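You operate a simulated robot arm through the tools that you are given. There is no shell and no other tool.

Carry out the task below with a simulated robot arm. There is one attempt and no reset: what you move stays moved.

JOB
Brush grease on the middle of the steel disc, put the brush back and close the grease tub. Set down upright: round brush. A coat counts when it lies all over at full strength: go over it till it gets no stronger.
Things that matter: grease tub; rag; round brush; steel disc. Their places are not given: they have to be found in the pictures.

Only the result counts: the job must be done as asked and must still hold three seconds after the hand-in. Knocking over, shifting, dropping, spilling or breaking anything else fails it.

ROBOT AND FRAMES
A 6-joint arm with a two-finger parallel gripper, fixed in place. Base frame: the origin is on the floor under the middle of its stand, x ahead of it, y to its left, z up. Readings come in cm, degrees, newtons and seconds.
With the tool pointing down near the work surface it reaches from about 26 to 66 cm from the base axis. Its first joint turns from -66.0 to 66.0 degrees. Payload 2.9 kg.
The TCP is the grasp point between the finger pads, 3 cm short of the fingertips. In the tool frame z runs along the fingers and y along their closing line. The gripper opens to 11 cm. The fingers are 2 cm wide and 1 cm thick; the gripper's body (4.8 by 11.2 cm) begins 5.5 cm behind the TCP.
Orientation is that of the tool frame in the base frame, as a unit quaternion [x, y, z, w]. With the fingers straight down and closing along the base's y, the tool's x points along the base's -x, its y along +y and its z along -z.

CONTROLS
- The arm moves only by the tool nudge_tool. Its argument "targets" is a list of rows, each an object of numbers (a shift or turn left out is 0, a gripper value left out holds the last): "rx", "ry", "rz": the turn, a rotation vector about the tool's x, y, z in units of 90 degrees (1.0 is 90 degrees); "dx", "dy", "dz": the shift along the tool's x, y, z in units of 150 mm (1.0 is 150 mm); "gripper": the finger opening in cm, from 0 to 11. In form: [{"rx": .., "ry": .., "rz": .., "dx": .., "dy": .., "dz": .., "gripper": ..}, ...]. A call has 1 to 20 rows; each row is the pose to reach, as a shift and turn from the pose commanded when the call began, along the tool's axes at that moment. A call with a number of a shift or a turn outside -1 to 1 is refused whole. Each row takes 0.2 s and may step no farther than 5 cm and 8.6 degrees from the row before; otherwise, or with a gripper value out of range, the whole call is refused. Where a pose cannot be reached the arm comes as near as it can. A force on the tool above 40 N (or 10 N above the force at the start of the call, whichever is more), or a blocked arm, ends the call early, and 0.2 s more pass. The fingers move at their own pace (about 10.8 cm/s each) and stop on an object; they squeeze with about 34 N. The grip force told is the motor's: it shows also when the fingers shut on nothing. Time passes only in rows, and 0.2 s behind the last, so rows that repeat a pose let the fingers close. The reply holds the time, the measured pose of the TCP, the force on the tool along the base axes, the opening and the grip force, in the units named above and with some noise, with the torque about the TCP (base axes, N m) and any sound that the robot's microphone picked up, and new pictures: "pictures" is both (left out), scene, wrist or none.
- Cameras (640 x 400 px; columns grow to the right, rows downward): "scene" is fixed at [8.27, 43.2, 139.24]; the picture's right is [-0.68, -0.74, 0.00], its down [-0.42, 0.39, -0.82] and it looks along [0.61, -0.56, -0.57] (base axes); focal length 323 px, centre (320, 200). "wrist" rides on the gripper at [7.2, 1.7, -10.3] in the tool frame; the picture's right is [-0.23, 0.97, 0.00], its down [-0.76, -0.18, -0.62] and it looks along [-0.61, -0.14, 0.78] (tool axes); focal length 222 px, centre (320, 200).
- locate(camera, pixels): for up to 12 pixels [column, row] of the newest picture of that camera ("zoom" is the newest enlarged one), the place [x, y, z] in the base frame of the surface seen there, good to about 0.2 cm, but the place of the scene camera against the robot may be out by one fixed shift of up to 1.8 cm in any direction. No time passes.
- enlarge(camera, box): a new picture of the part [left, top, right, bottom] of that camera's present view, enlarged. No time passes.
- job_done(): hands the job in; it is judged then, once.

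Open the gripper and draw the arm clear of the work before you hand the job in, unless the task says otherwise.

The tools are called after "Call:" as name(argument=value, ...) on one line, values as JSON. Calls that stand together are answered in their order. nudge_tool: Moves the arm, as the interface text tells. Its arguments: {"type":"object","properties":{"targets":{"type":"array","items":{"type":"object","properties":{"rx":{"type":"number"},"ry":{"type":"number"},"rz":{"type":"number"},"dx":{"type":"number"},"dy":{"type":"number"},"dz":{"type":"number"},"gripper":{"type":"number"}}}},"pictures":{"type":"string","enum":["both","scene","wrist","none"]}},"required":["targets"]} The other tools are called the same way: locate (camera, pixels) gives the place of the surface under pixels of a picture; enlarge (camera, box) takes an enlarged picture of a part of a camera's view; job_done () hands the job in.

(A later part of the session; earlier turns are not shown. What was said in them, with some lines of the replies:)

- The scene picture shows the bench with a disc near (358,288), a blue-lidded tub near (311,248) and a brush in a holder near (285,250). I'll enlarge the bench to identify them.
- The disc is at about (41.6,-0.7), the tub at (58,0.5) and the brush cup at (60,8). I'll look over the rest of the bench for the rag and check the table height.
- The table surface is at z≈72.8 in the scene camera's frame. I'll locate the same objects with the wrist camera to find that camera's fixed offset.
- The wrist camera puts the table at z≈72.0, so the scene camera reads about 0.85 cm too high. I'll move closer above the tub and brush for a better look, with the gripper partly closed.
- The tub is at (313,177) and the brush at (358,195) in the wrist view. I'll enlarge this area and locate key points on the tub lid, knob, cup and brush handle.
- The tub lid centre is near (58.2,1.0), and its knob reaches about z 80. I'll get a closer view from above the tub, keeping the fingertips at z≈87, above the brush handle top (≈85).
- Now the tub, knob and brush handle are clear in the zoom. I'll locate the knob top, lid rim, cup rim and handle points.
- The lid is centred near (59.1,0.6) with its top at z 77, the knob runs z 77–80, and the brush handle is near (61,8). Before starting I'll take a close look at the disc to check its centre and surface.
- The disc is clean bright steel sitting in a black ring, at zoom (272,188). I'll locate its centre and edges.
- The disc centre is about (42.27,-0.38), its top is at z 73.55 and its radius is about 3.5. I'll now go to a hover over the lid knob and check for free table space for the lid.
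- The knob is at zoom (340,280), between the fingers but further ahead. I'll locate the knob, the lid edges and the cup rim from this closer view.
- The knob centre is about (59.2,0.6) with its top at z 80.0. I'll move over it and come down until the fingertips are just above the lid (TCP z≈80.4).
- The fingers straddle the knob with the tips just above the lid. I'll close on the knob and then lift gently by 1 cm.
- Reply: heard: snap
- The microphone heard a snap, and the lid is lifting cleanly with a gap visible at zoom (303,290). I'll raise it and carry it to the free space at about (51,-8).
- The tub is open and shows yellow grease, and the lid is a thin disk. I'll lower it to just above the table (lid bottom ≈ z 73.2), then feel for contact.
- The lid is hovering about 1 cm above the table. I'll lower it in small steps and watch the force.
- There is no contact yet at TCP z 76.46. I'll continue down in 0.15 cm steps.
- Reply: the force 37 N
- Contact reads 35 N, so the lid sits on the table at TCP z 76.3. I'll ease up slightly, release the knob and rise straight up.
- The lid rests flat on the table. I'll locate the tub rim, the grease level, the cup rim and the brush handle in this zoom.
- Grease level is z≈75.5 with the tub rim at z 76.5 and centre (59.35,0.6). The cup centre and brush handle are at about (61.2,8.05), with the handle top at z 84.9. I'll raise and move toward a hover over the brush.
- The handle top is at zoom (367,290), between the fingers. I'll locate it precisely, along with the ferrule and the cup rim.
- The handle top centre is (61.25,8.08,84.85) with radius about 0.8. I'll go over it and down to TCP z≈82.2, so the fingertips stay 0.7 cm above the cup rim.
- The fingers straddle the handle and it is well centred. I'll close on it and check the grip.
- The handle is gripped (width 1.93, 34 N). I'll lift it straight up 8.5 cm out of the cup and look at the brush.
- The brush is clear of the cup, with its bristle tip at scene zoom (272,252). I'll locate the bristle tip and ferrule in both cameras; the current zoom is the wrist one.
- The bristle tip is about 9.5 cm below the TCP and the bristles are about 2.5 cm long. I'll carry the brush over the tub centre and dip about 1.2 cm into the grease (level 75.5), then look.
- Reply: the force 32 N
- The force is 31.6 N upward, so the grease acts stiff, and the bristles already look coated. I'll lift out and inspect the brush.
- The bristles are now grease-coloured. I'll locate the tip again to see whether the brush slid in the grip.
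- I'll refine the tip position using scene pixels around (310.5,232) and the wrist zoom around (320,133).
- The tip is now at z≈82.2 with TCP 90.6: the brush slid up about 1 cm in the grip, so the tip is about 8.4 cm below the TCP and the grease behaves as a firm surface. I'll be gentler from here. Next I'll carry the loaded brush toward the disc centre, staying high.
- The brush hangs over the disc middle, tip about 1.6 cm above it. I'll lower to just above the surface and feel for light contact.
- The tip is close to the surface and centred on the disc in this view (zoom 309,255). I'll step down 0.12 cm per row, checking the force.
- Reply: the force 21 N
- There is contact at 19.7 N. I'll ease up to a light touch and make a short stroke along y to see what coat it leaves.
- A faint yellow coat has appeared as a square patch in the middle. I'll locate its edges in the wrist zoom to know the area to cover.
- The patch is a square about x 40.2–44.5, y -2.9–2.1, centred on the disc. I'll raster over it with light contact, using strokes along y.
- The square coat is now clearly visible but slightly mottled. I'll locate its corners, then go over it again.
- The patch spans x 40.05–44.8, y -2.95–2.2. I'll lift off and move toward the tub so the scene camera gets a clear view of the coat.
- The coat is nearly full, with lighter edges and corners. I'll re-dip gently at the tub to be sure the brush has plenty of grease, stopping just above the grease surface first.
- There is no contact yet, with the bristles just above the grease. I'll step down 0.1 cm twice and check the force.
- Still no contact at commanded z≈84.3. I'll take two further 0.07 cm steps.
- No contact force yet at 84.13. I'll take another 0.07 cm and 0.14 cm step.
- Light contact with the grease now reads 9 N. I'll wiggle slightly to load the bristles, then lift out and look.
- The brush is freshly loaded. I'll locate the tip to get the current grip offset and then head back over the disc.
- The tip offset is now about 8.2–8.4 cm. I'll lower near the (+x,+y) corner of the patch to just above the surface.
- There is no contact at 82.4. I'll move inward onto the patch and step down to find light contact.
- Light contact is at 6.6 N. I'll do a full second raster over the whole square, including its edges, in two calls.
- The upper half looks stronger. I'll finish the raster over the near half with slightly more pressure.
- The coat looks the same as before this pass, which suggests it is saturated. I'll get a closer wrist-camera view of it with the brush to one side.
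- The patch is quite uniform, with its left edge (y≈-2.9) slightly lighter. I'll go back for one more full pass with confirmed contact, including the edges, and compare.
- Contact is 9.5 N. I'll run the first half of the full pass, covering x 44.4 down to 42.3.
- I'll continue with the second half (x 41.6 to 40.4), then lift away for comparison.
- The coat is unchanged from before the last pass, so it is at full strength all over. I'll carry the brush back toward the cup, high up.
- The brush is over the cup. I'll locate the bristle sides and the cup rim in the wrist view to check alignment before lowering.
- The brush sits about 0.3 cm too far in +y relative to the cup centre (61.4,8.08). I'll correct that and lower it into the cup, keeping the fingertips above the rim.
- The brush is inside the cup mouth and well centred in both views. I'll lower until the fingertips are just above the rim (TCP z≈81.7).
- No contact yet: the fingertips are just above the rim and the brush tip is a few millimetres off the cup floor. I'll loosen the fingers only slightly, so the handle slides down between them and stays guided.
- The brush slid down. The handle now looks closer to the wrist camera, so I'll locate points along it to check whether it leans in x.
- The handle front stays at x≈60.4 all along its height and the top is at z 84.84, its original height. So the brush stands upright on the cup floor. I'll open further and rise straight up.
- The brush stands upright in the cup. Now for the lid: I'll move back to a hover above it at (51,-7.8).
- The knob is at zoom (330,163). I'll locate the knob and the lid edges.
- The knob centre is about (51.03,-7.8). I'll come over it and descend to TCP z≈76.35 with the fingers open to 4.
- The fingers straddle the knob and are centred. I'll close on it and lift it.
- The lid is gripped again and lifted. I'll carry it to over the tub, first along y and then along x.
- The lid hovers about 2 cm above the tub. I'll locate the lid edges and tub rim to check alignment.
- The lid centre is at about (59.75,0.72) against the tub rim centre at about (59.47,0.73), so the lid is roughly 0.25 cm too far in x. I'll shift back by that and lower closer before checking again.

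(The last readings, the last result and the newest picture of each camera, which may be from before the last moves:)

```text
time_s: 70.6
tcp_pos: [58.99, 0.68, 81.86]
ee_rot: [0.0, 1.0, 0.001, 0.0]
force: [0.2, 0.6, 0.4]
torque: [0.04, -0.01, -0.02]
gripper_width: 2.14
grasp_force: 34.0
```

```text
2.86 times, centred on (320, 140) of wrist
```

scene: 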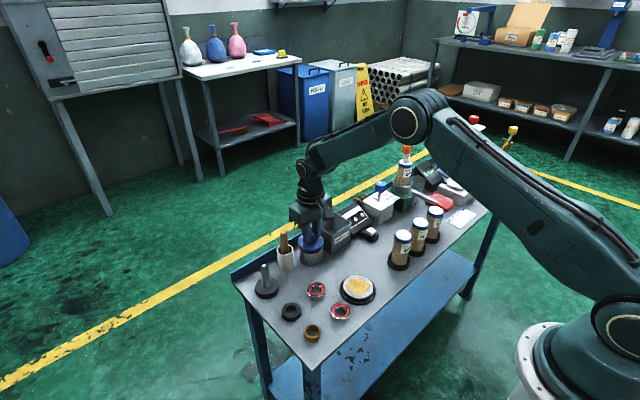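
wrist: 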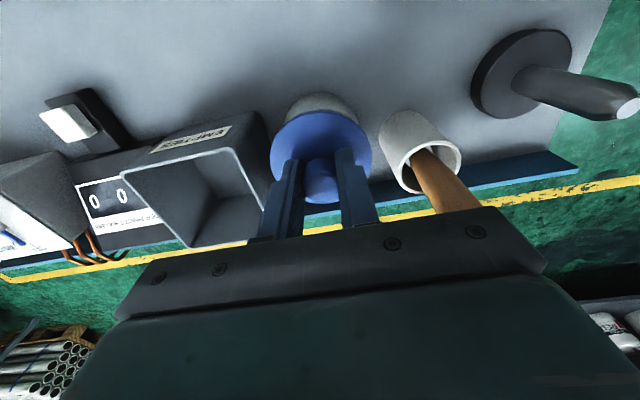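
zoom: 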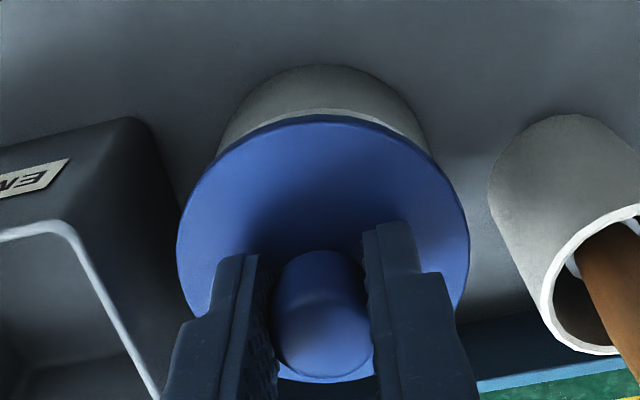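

The measured x is now 58.99, and the lid is close above the rim. I'll locate the edges again from this view.

Call:
locate(camera="zoom", pixels=[[180, 245], [466, 245], [325, 118], [210, 180], [440, 180], [325, 110], [250, 118], [400, 118], [230, 130], [418, 130], [330, 66], [325, 90]])

Call:
nudge_tool(targets=[{"gripper": 0.5}], pictures="none")

```text
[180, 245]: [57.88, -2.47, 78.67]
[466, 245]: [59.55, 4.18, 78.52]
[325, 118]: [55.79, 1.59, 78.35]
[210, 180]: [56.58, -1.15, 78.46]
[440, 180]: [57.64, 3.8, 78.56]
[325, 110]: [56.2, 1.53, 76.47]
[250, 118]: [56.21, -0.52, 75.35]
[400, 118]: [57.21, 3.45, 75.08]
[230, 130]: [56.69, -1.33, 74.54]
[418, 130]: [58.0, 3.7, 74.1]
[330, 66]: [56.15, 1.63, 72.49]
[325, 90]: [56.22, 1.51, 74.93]
```

```text
time_s: 71.0
tcp_pos: [59.02, 0.75, 81.84]
ee_rot: [0.0, 1.0, 0.0, 0.001]
force: [-0.2, -0.1, -0.1]
torque: [-0.01, -0.01, -0.01]
gripper_width: 2.19
grasp_force: 33.9
```

The lid centre is about 0.12–0.15 cm short in x of the tub centre (59.35,0.78). I'll shift +0.12 and lower to just above the seating height.

Call:
nudge_tool(targets=[{"dx": -0.008, "gripper": 0.5}, {"dx": -0.008, "dz": 0.03, "gripper": 0.5}, {"dx": -0.008, "dz": 0.06, "gripper": 0.5}], pictures="none")

Call:
enlarge(camera="scene", box=[275, 205, 345, 265])

```text
time_s: 71.8
tcp_pos: [59.04, 0.71, 80.91]
ee_rot: [0.001, 1.0, 0.001, 0.0]
force: [0.3, -1.2, 0.2]
torque: [0.04, 0.03, -0.01]
gripper_width: 2.17
grasp_force: 34.3
```

```text
6.67 times, centred on (310, 235) of scene
```

zoom: 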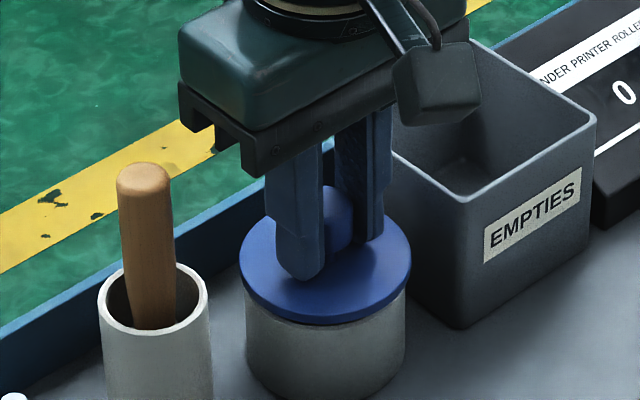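

The lid is about to seat. I'll nudge x by +0.08 to match the original closed position, and lower in small steps, watching the force.

Call:
nudge_tool(targets=[{"dx": -0.005, "gripper": 0.5}, {"dx": -0.005, "dz": 0.01, "gripper": 0.5}, {"dx": -0.005, "dz": 0.02, "gripper": 0.5}], pictures="none")

Call:
enlarge(camera="scene", box=[275, 205, 345, 265])

```text
time_s: 72.6
tcp_pos: [59.2, 0.68, 80.81]
ee_rot: [0.0, 1.0, 0.0, 0.0]
force: [-0.2, -0.4, 0.2]
torque: [-0.02, 0.02, 0.0]
gripper_width: 2.15
grasp_force: 34.2
```

```text
6.67 times, centred on (310, 235) of scene
```

zoom: 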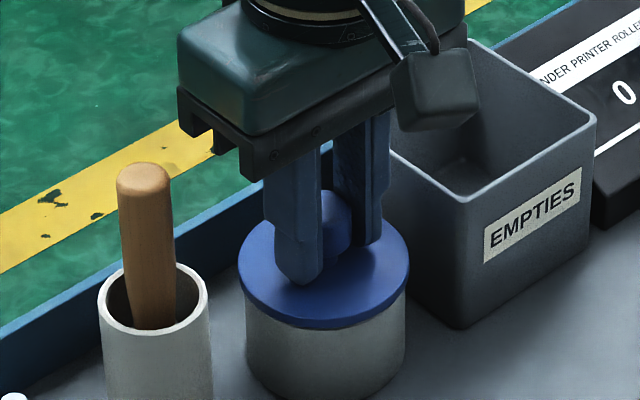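

The lid is almost on, with no resistance at commanded z≈80.75. I'll continue in 0.1 cm steps.

Call:
nudge_tool(targets=[{"dz": 0.006, "gripper": 0.5}, {"dz": 0.012, "gripper": 0.5}], pictures="none")

```text
time_s: 73.2
tcp_pos: [59.18, 0.77, 80.54]
ee_rot: [0.0, 1.0, 0.0, 0.0]
force: [-0.5, -0.6, -0.3]
torque: [0.01, 0.01, -0.02]
gripper_width: 2.17
grasp_force: 33.9
```

There is no contact yet at commanded z≈80.57. I'll step down 0.06 cm at a time.

Call:
nudge_tool(targets=[{"dz": 0.004, "gripper": 0.5}, {"dz": 0.008, "gripper": 0.5}], pictures="none")

Call:
enlarge(camera="scene", box=[275, 205, 345, 265])

```text
time_s: 73.8
tcp_pos: [59.12, 0.62, 80.47]
ee_rot: [0.001, 1.0, 0.0, -0.001]
force: [0.6, 0.2, -0.4]
torque: [0.0, -0.02, -0.02]
gripper_width: 2.17
grasp_force: 34.3
```

```text
6.67 times, centred on (310, 235) of scene
```

zoom: 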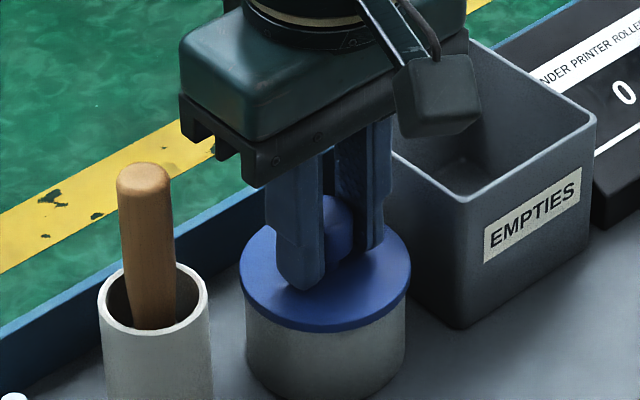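

The lid appears seated visually but there is no force yet. I'll keep going in small steps to feel it seat.

Call:
nudge_tool(targets=[{"dz": 0.004, "gripper": 0.5}, {"dz": 0.008, "gripper": 0.5}], pictures="none")

```text
time_s: 74.4
tcp_pos: [59.18, 0.52, 80.35]
ee_rot: [-0.001, 1.0, 0.0, 0.0]
force: [-1.2, -0.7, 4.8]
torque: [-0.02, 0.05, 0.0]
gripper_width: 2.15
grasp_force: 34.1
```

Contact is 4.8 N at measured z 80.35, matching the original seating height. I'll check the lid height and look for a gap before pressing it home.

Call:
nudge_tool(targets=[{"dz": 0.002, "gripper": 0.5}], pictures="both")

Call:
enlarge(camera="wrist", box=[240, 70, 400, 210])

Call:
locate(camera="wrist", pixels=[[320, 115], [290, 140], [350, 140], [320, 130], [275, 160], [365, 160]])

```text
time_s: 74.8
tcp_pos: [59.23, 0.6, 80.34]
ee_rot: [0.0, 1.0, -0.001, 0.0]
force: [-4.2, -0.7, 9.4]
torque: [-0.02, 0.02, 0.02]
gripper_width: 2.19
grasp_force: 34.2
```

scene: 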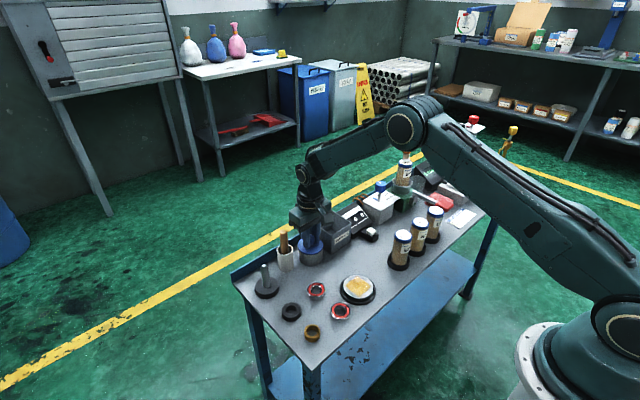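
wrist: 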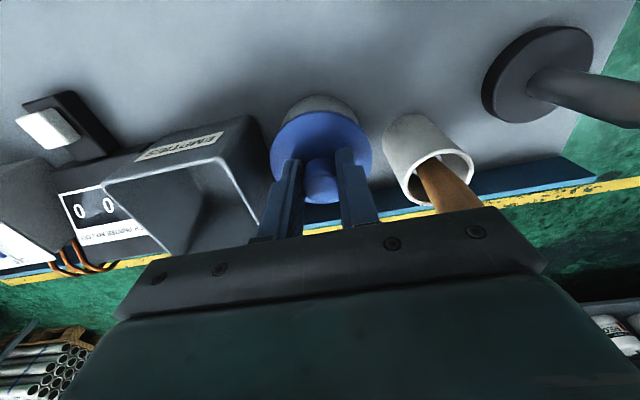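

```text
2.86 times, centred on (320, 140) of wrist
```

zoom: 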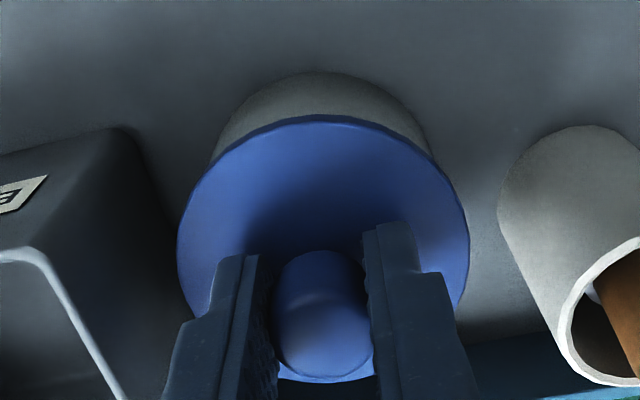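

```text
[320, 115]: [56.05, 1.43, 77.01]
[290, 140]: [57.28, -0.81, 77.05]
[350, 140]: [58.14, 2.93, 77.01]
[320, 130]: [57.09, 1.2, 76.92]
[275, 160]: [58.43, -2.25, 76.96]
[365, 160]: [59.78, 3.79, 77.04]
```

The lid top is at z 77.0 all round, exactly as originally. A snap was heard when it first came off, so I'll press down a little to make sure it snaps shut.

Call:
nudge_tool(targets=[{"dz": 0.004, "gripper": 0.5}, {"dz": 0.007, "gripper": 0.5}, {"dz": 0.007, "gripper": 0.5}], pictures="none")

```text
time_s: 75.6
tcp_pos: [59.26, 0.52, 80.4]
ee_rot: [0.0, 1.0, 0.0, 0.0]
force: [-7.8, -4.1, 22.0]
torque: [-0.09, 0.12, -0.03]
gripper_width: 2.18
grasp_force: 34.1
```

The force is 22 N down with a small side load (-7.8 in x), so the lid plug is slightly biased. I'll relieve x and y a touch and press a bit further.

Call:
nudge_tool(targets=[{"dx": 0.003, "dy": -0.002, "dz": 0.0, "gripper": 0.5}, {"dx": 0.003, "dy": -0.002, "dz": 0.004, "gripper": 0.5}, {"dx": 0.003, "dy": -0.002, "dz": 0.004, "gripper": 0.5}], pictures="none")

```text
time_s: 76.4
tcp_pos: [59.24, 0.66, 80.22]
ee_rot: [0.0, 1.0, -0.001, 0.003]
force: [-4.5, -1.2, 26.4]
torque: [-0.06, 0.03, 0.02]
gripper_width: 2.17
grasp_force: 33.7
```

There is no snap yet at 26 N. I'll press once more, staying below the 40 N limit.

Call:
nudge_tool(targets=[{"dz": 0.002, "gripper": 0.5}, {"dz": 0.004, "gripper": 0.5}, {"dz": 0.004, "gripper": 0.5}], pictures="none")

Call:
locate(camera="wrist", pixels=[[320, 115], [290, 140], [350, 140], [320, 130], [275, 160], [365, 160]])

```text
time_s: 77.2
tcp_pos: [59.29, 0.65, 80.34]
ee_rot: [0.0, 1.0, 0.0, 0.003]
force: [2.9, 1.8, 25.9]
torque: [-0.01, -0.15, 0.01]
gripper_width: 2.18
grasp_force: 33.9
```

```text
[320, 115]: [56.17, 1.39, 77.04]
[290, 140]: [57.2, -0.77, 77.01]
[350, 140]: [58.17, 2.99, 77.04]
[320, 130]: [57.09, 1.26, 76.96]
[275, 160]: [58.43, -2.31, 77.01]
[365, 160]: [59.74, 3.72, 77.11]
```

The lid stays flush at z 77.0 and the press force plateaus at about 26 N, so it is fully seated. I'll ease off, release the knob, and check it from above.

Call:
nudge_tool(targets=[{"dz": -0.008, "gripper": 0.5}, {"dz": -0.008, "gripper": 2.6}, {"dz": -0.012, "gripper": 4}, {"dz": -0.012, "gripper": 4}, {"dz": -0.2, "gripper": 4}, {"dz": -0.45, "gripper": 4}], pictures="both")

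Call:
enlarge(camera="scene", box=[265, 200, 355, 275])

Call:
enlarge(camera="wrist", box=[220, 60, 420, 240])

```text
time_s: 78.6
tcp_pos: [59.11, 0.8, 86.82]
ee_rot: [0.001, 1.0, 0.0, -0.001]
force: [1.4, -0.2, -0.1]
torque: [-0.03, -0.02, 0.02]
gripper_width: 3.99
grasp_force: 0.1
heard: snap
```

scene: 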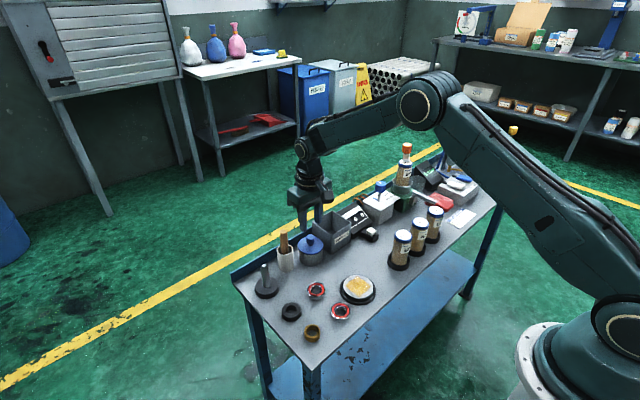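
wrist: 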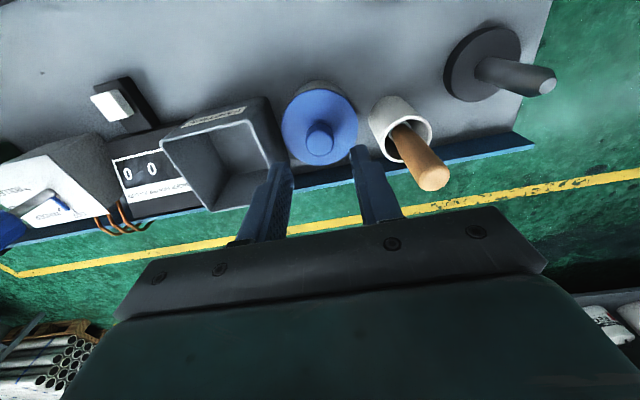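

```text
5.33 times, centred on (310, 238) of scene
```

zoom: 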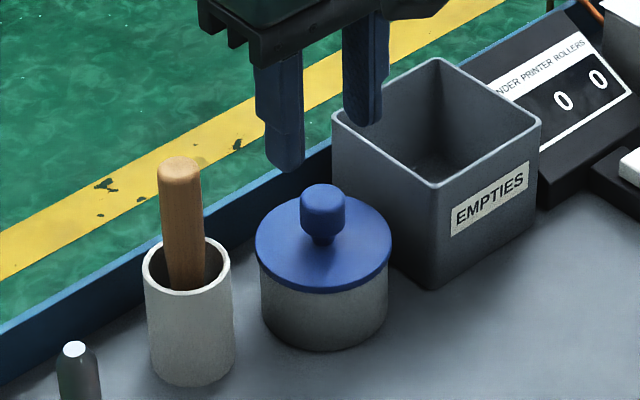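

```text
2.22 times, centred on (320, 150) of wrist
```

zoom: 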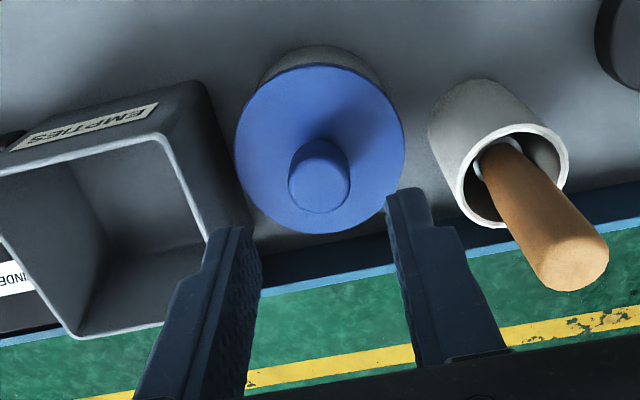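

A snap was heard on release, so the lid clicked shut and is flush. I'll check the brush's uprightness and the lid height in this view.

Call:
locate(camera="zoom", pixels=[[560, 275], [535, 262], [600, 255], [580, 240], [560, 288], [520, 190], [495, 150], [508, 215], [545, 185], [300, 100], [240, 140], [400, 150]])

Call:
enlarge(camera="scene", box=[330, 265, 390, 310])

```text
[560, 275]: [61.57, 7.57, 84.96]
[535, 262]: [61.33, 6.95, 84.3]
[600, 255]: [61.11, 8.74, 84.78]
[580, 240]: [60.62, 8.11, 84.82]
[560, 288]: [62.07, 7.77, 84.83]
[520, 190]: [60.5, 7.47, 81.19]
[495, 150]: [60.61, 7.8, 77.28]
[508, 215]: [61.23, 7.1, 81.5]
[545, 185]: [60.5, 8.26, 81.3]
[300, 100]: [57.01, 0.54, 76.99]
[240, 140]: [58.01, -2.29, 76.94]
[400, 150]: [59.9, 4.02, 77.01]
```

```text
8.89 times, centred on (360, 288) of scene
```

zoom: 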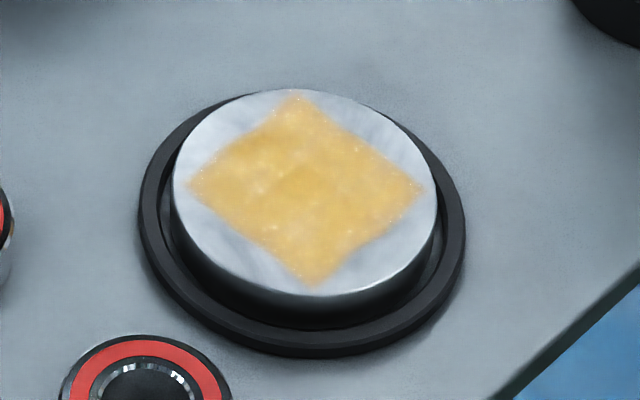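

The brush handle is vertical (top centre about (61.35,7.85), same front face x≈60.5 lower down) and the lid is level at z 77.0. I'll draw the arm back, away from the bench items, and take a last close look at the coat.

Call:
nudge_tool(targets=[{"dz": -0.2, "gripper": 4}, {"dx": 0.3, "dz": -0.25, "gripper": 4}, {"dx": 0.6, "dz": -0.25, "gripper": 6}, {"dx": 0.9, "dz": -0.25, "gripper": 8}, {"dx": 1.0, "dz": -0.25, "gripper": 8}], pictures="none")

Call:
nudge_tool(targets=[{"dx": 0.25, "gripper": 8}, {"dx": 0.32, "dz": 0.15, "gripper": 8}], pictures="both")

Call:
enlarge(camera="wrist", box=[250, 70, 390, 190])

```text
time_s: 79.8
tcp_pos: [44.07, 0.62, 90.62]
ee_rot: [0.001, 1.0, 0.0, 0.0]
force: [-0.6, 0.3, -0.3]
torque: [-0.01, -0.01, 0.02]
gripper_width: 7.98
grasp_force: 0.0
```

```text
time_s: 80.4
tcp_pos: [39.31, 0.61, 88.15]
ee_rot: [-0.001, 1.0, 0.0, 0.0]
force: [0.4, -0.1, 0.2]
torque: [0.02, -0.03, -0.01]
gripper_width: 7.99
grasp_force: 0.1
```

scene: 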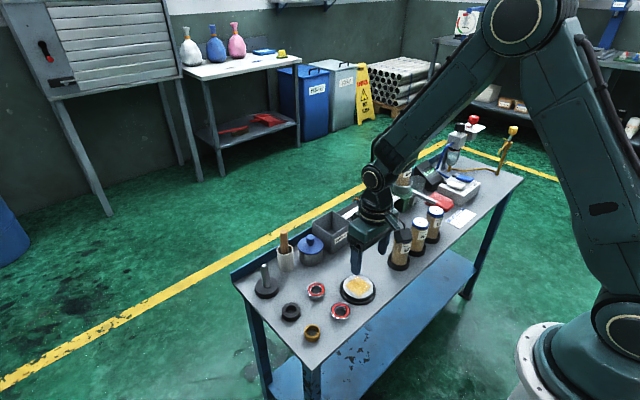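
wrist: 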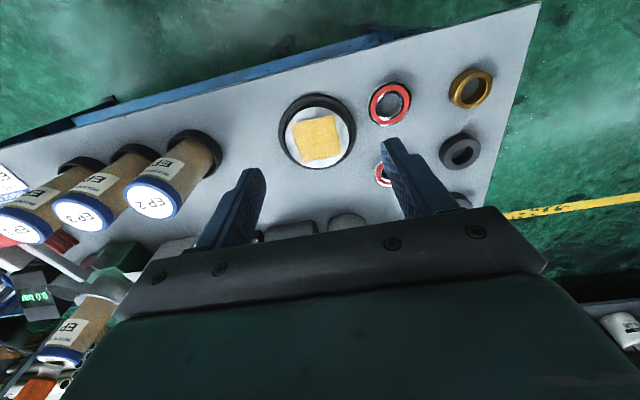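

```text
3.33 times, centred on (320, 130) of wrist
```

zoom: 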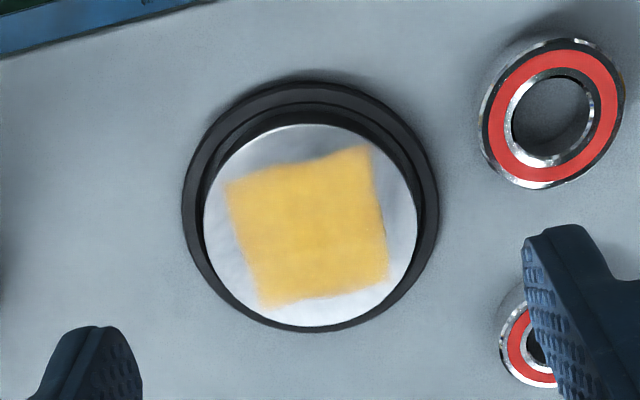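

The coat is a uniform full yellow over the whole middle square, the lid is on and the brush is upright. I'll raise the open gripper well clear and take a final look.

Call:
nudge_tool(targets=[{"dz": -0.3, "gripper": 8}, {"dz": -0.6, "gripper": 8}, {"dz": -0.9, "gripper": 8}, {"dz": -1.0, "gripper": 8}], pictures="both")

Call:
enlarge(camera="scene", box=[230, 200, 390, 350])

```text
time_s: 81.4
tcp_pos: [39.24, 0.61, 103.25]
ee_rot: [0.0, 1.0, 0.001, 0.0]
force: [-0.9, -0.2, 0.2]
torque: [-0.02, 0.0, -0.04]
gripper_width: 8.01
grasp_force: 0.0
```

scene: 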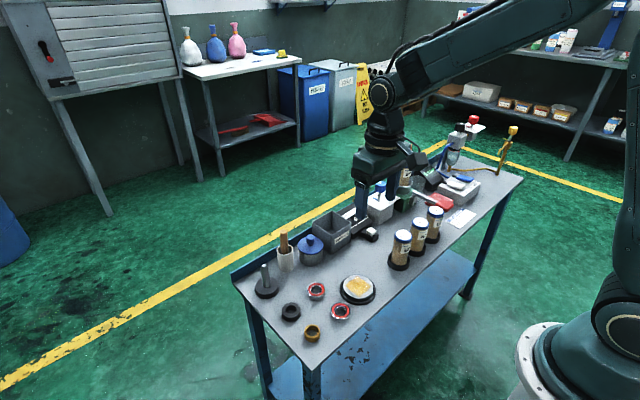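
wrist: 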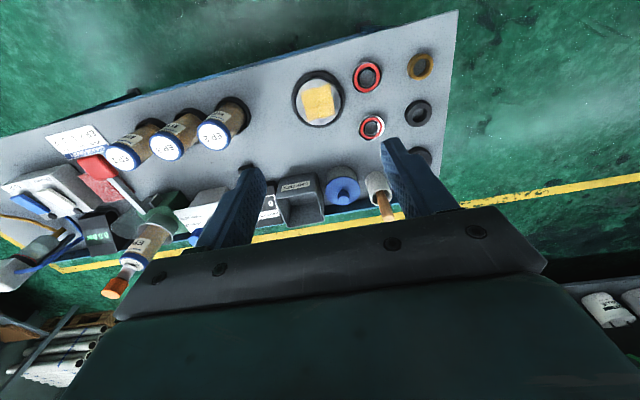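

```text
2.67 times, centred on (310, 275) of scene
```

zoom: 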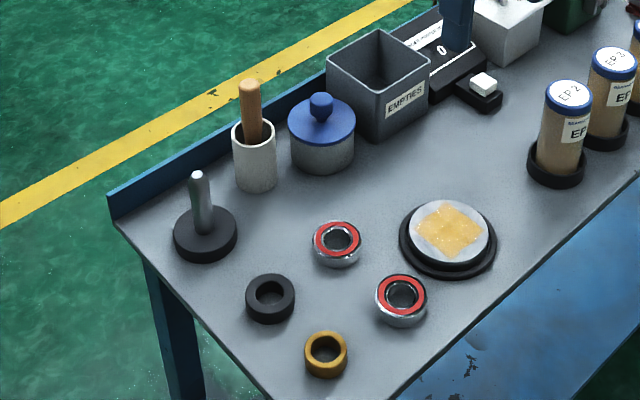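

The final pictures show the disc's middle fully coated (zoom 449,228), the brush upright in its cup (250,140) and the tub closed (321,125). The other items look unmoved and the gripper is open and clear, so I'm handing the job in.

Call:
job_done()

```text
The job is handed in.
```

I greased the middle of the steel disc, put the brush back in its cup and closed the tub, then handed the job in. I don't have the judge's verdict.

- **Coat:** I brushed the square in the middle of the disc with repeated passes, including one re-dip. The last pass made no visible difference, and the coat looks uniform to the edges.
- **Brush:** It stands upright on the cup floor, with the handle top at its original height. It had slid about 1 cm up in the grip during the first dip. To keep the fingers off the cup rim, I loosened them and let it slide the last few millimetres down.
- **Tub:** The lid sits flush at its original height, and a snap was heard when I released the knob.
- **Other items:** Nothing else on the bench looks moved in the final pictures. I did not use the rag.

The arm is raised clear with the gripper open.
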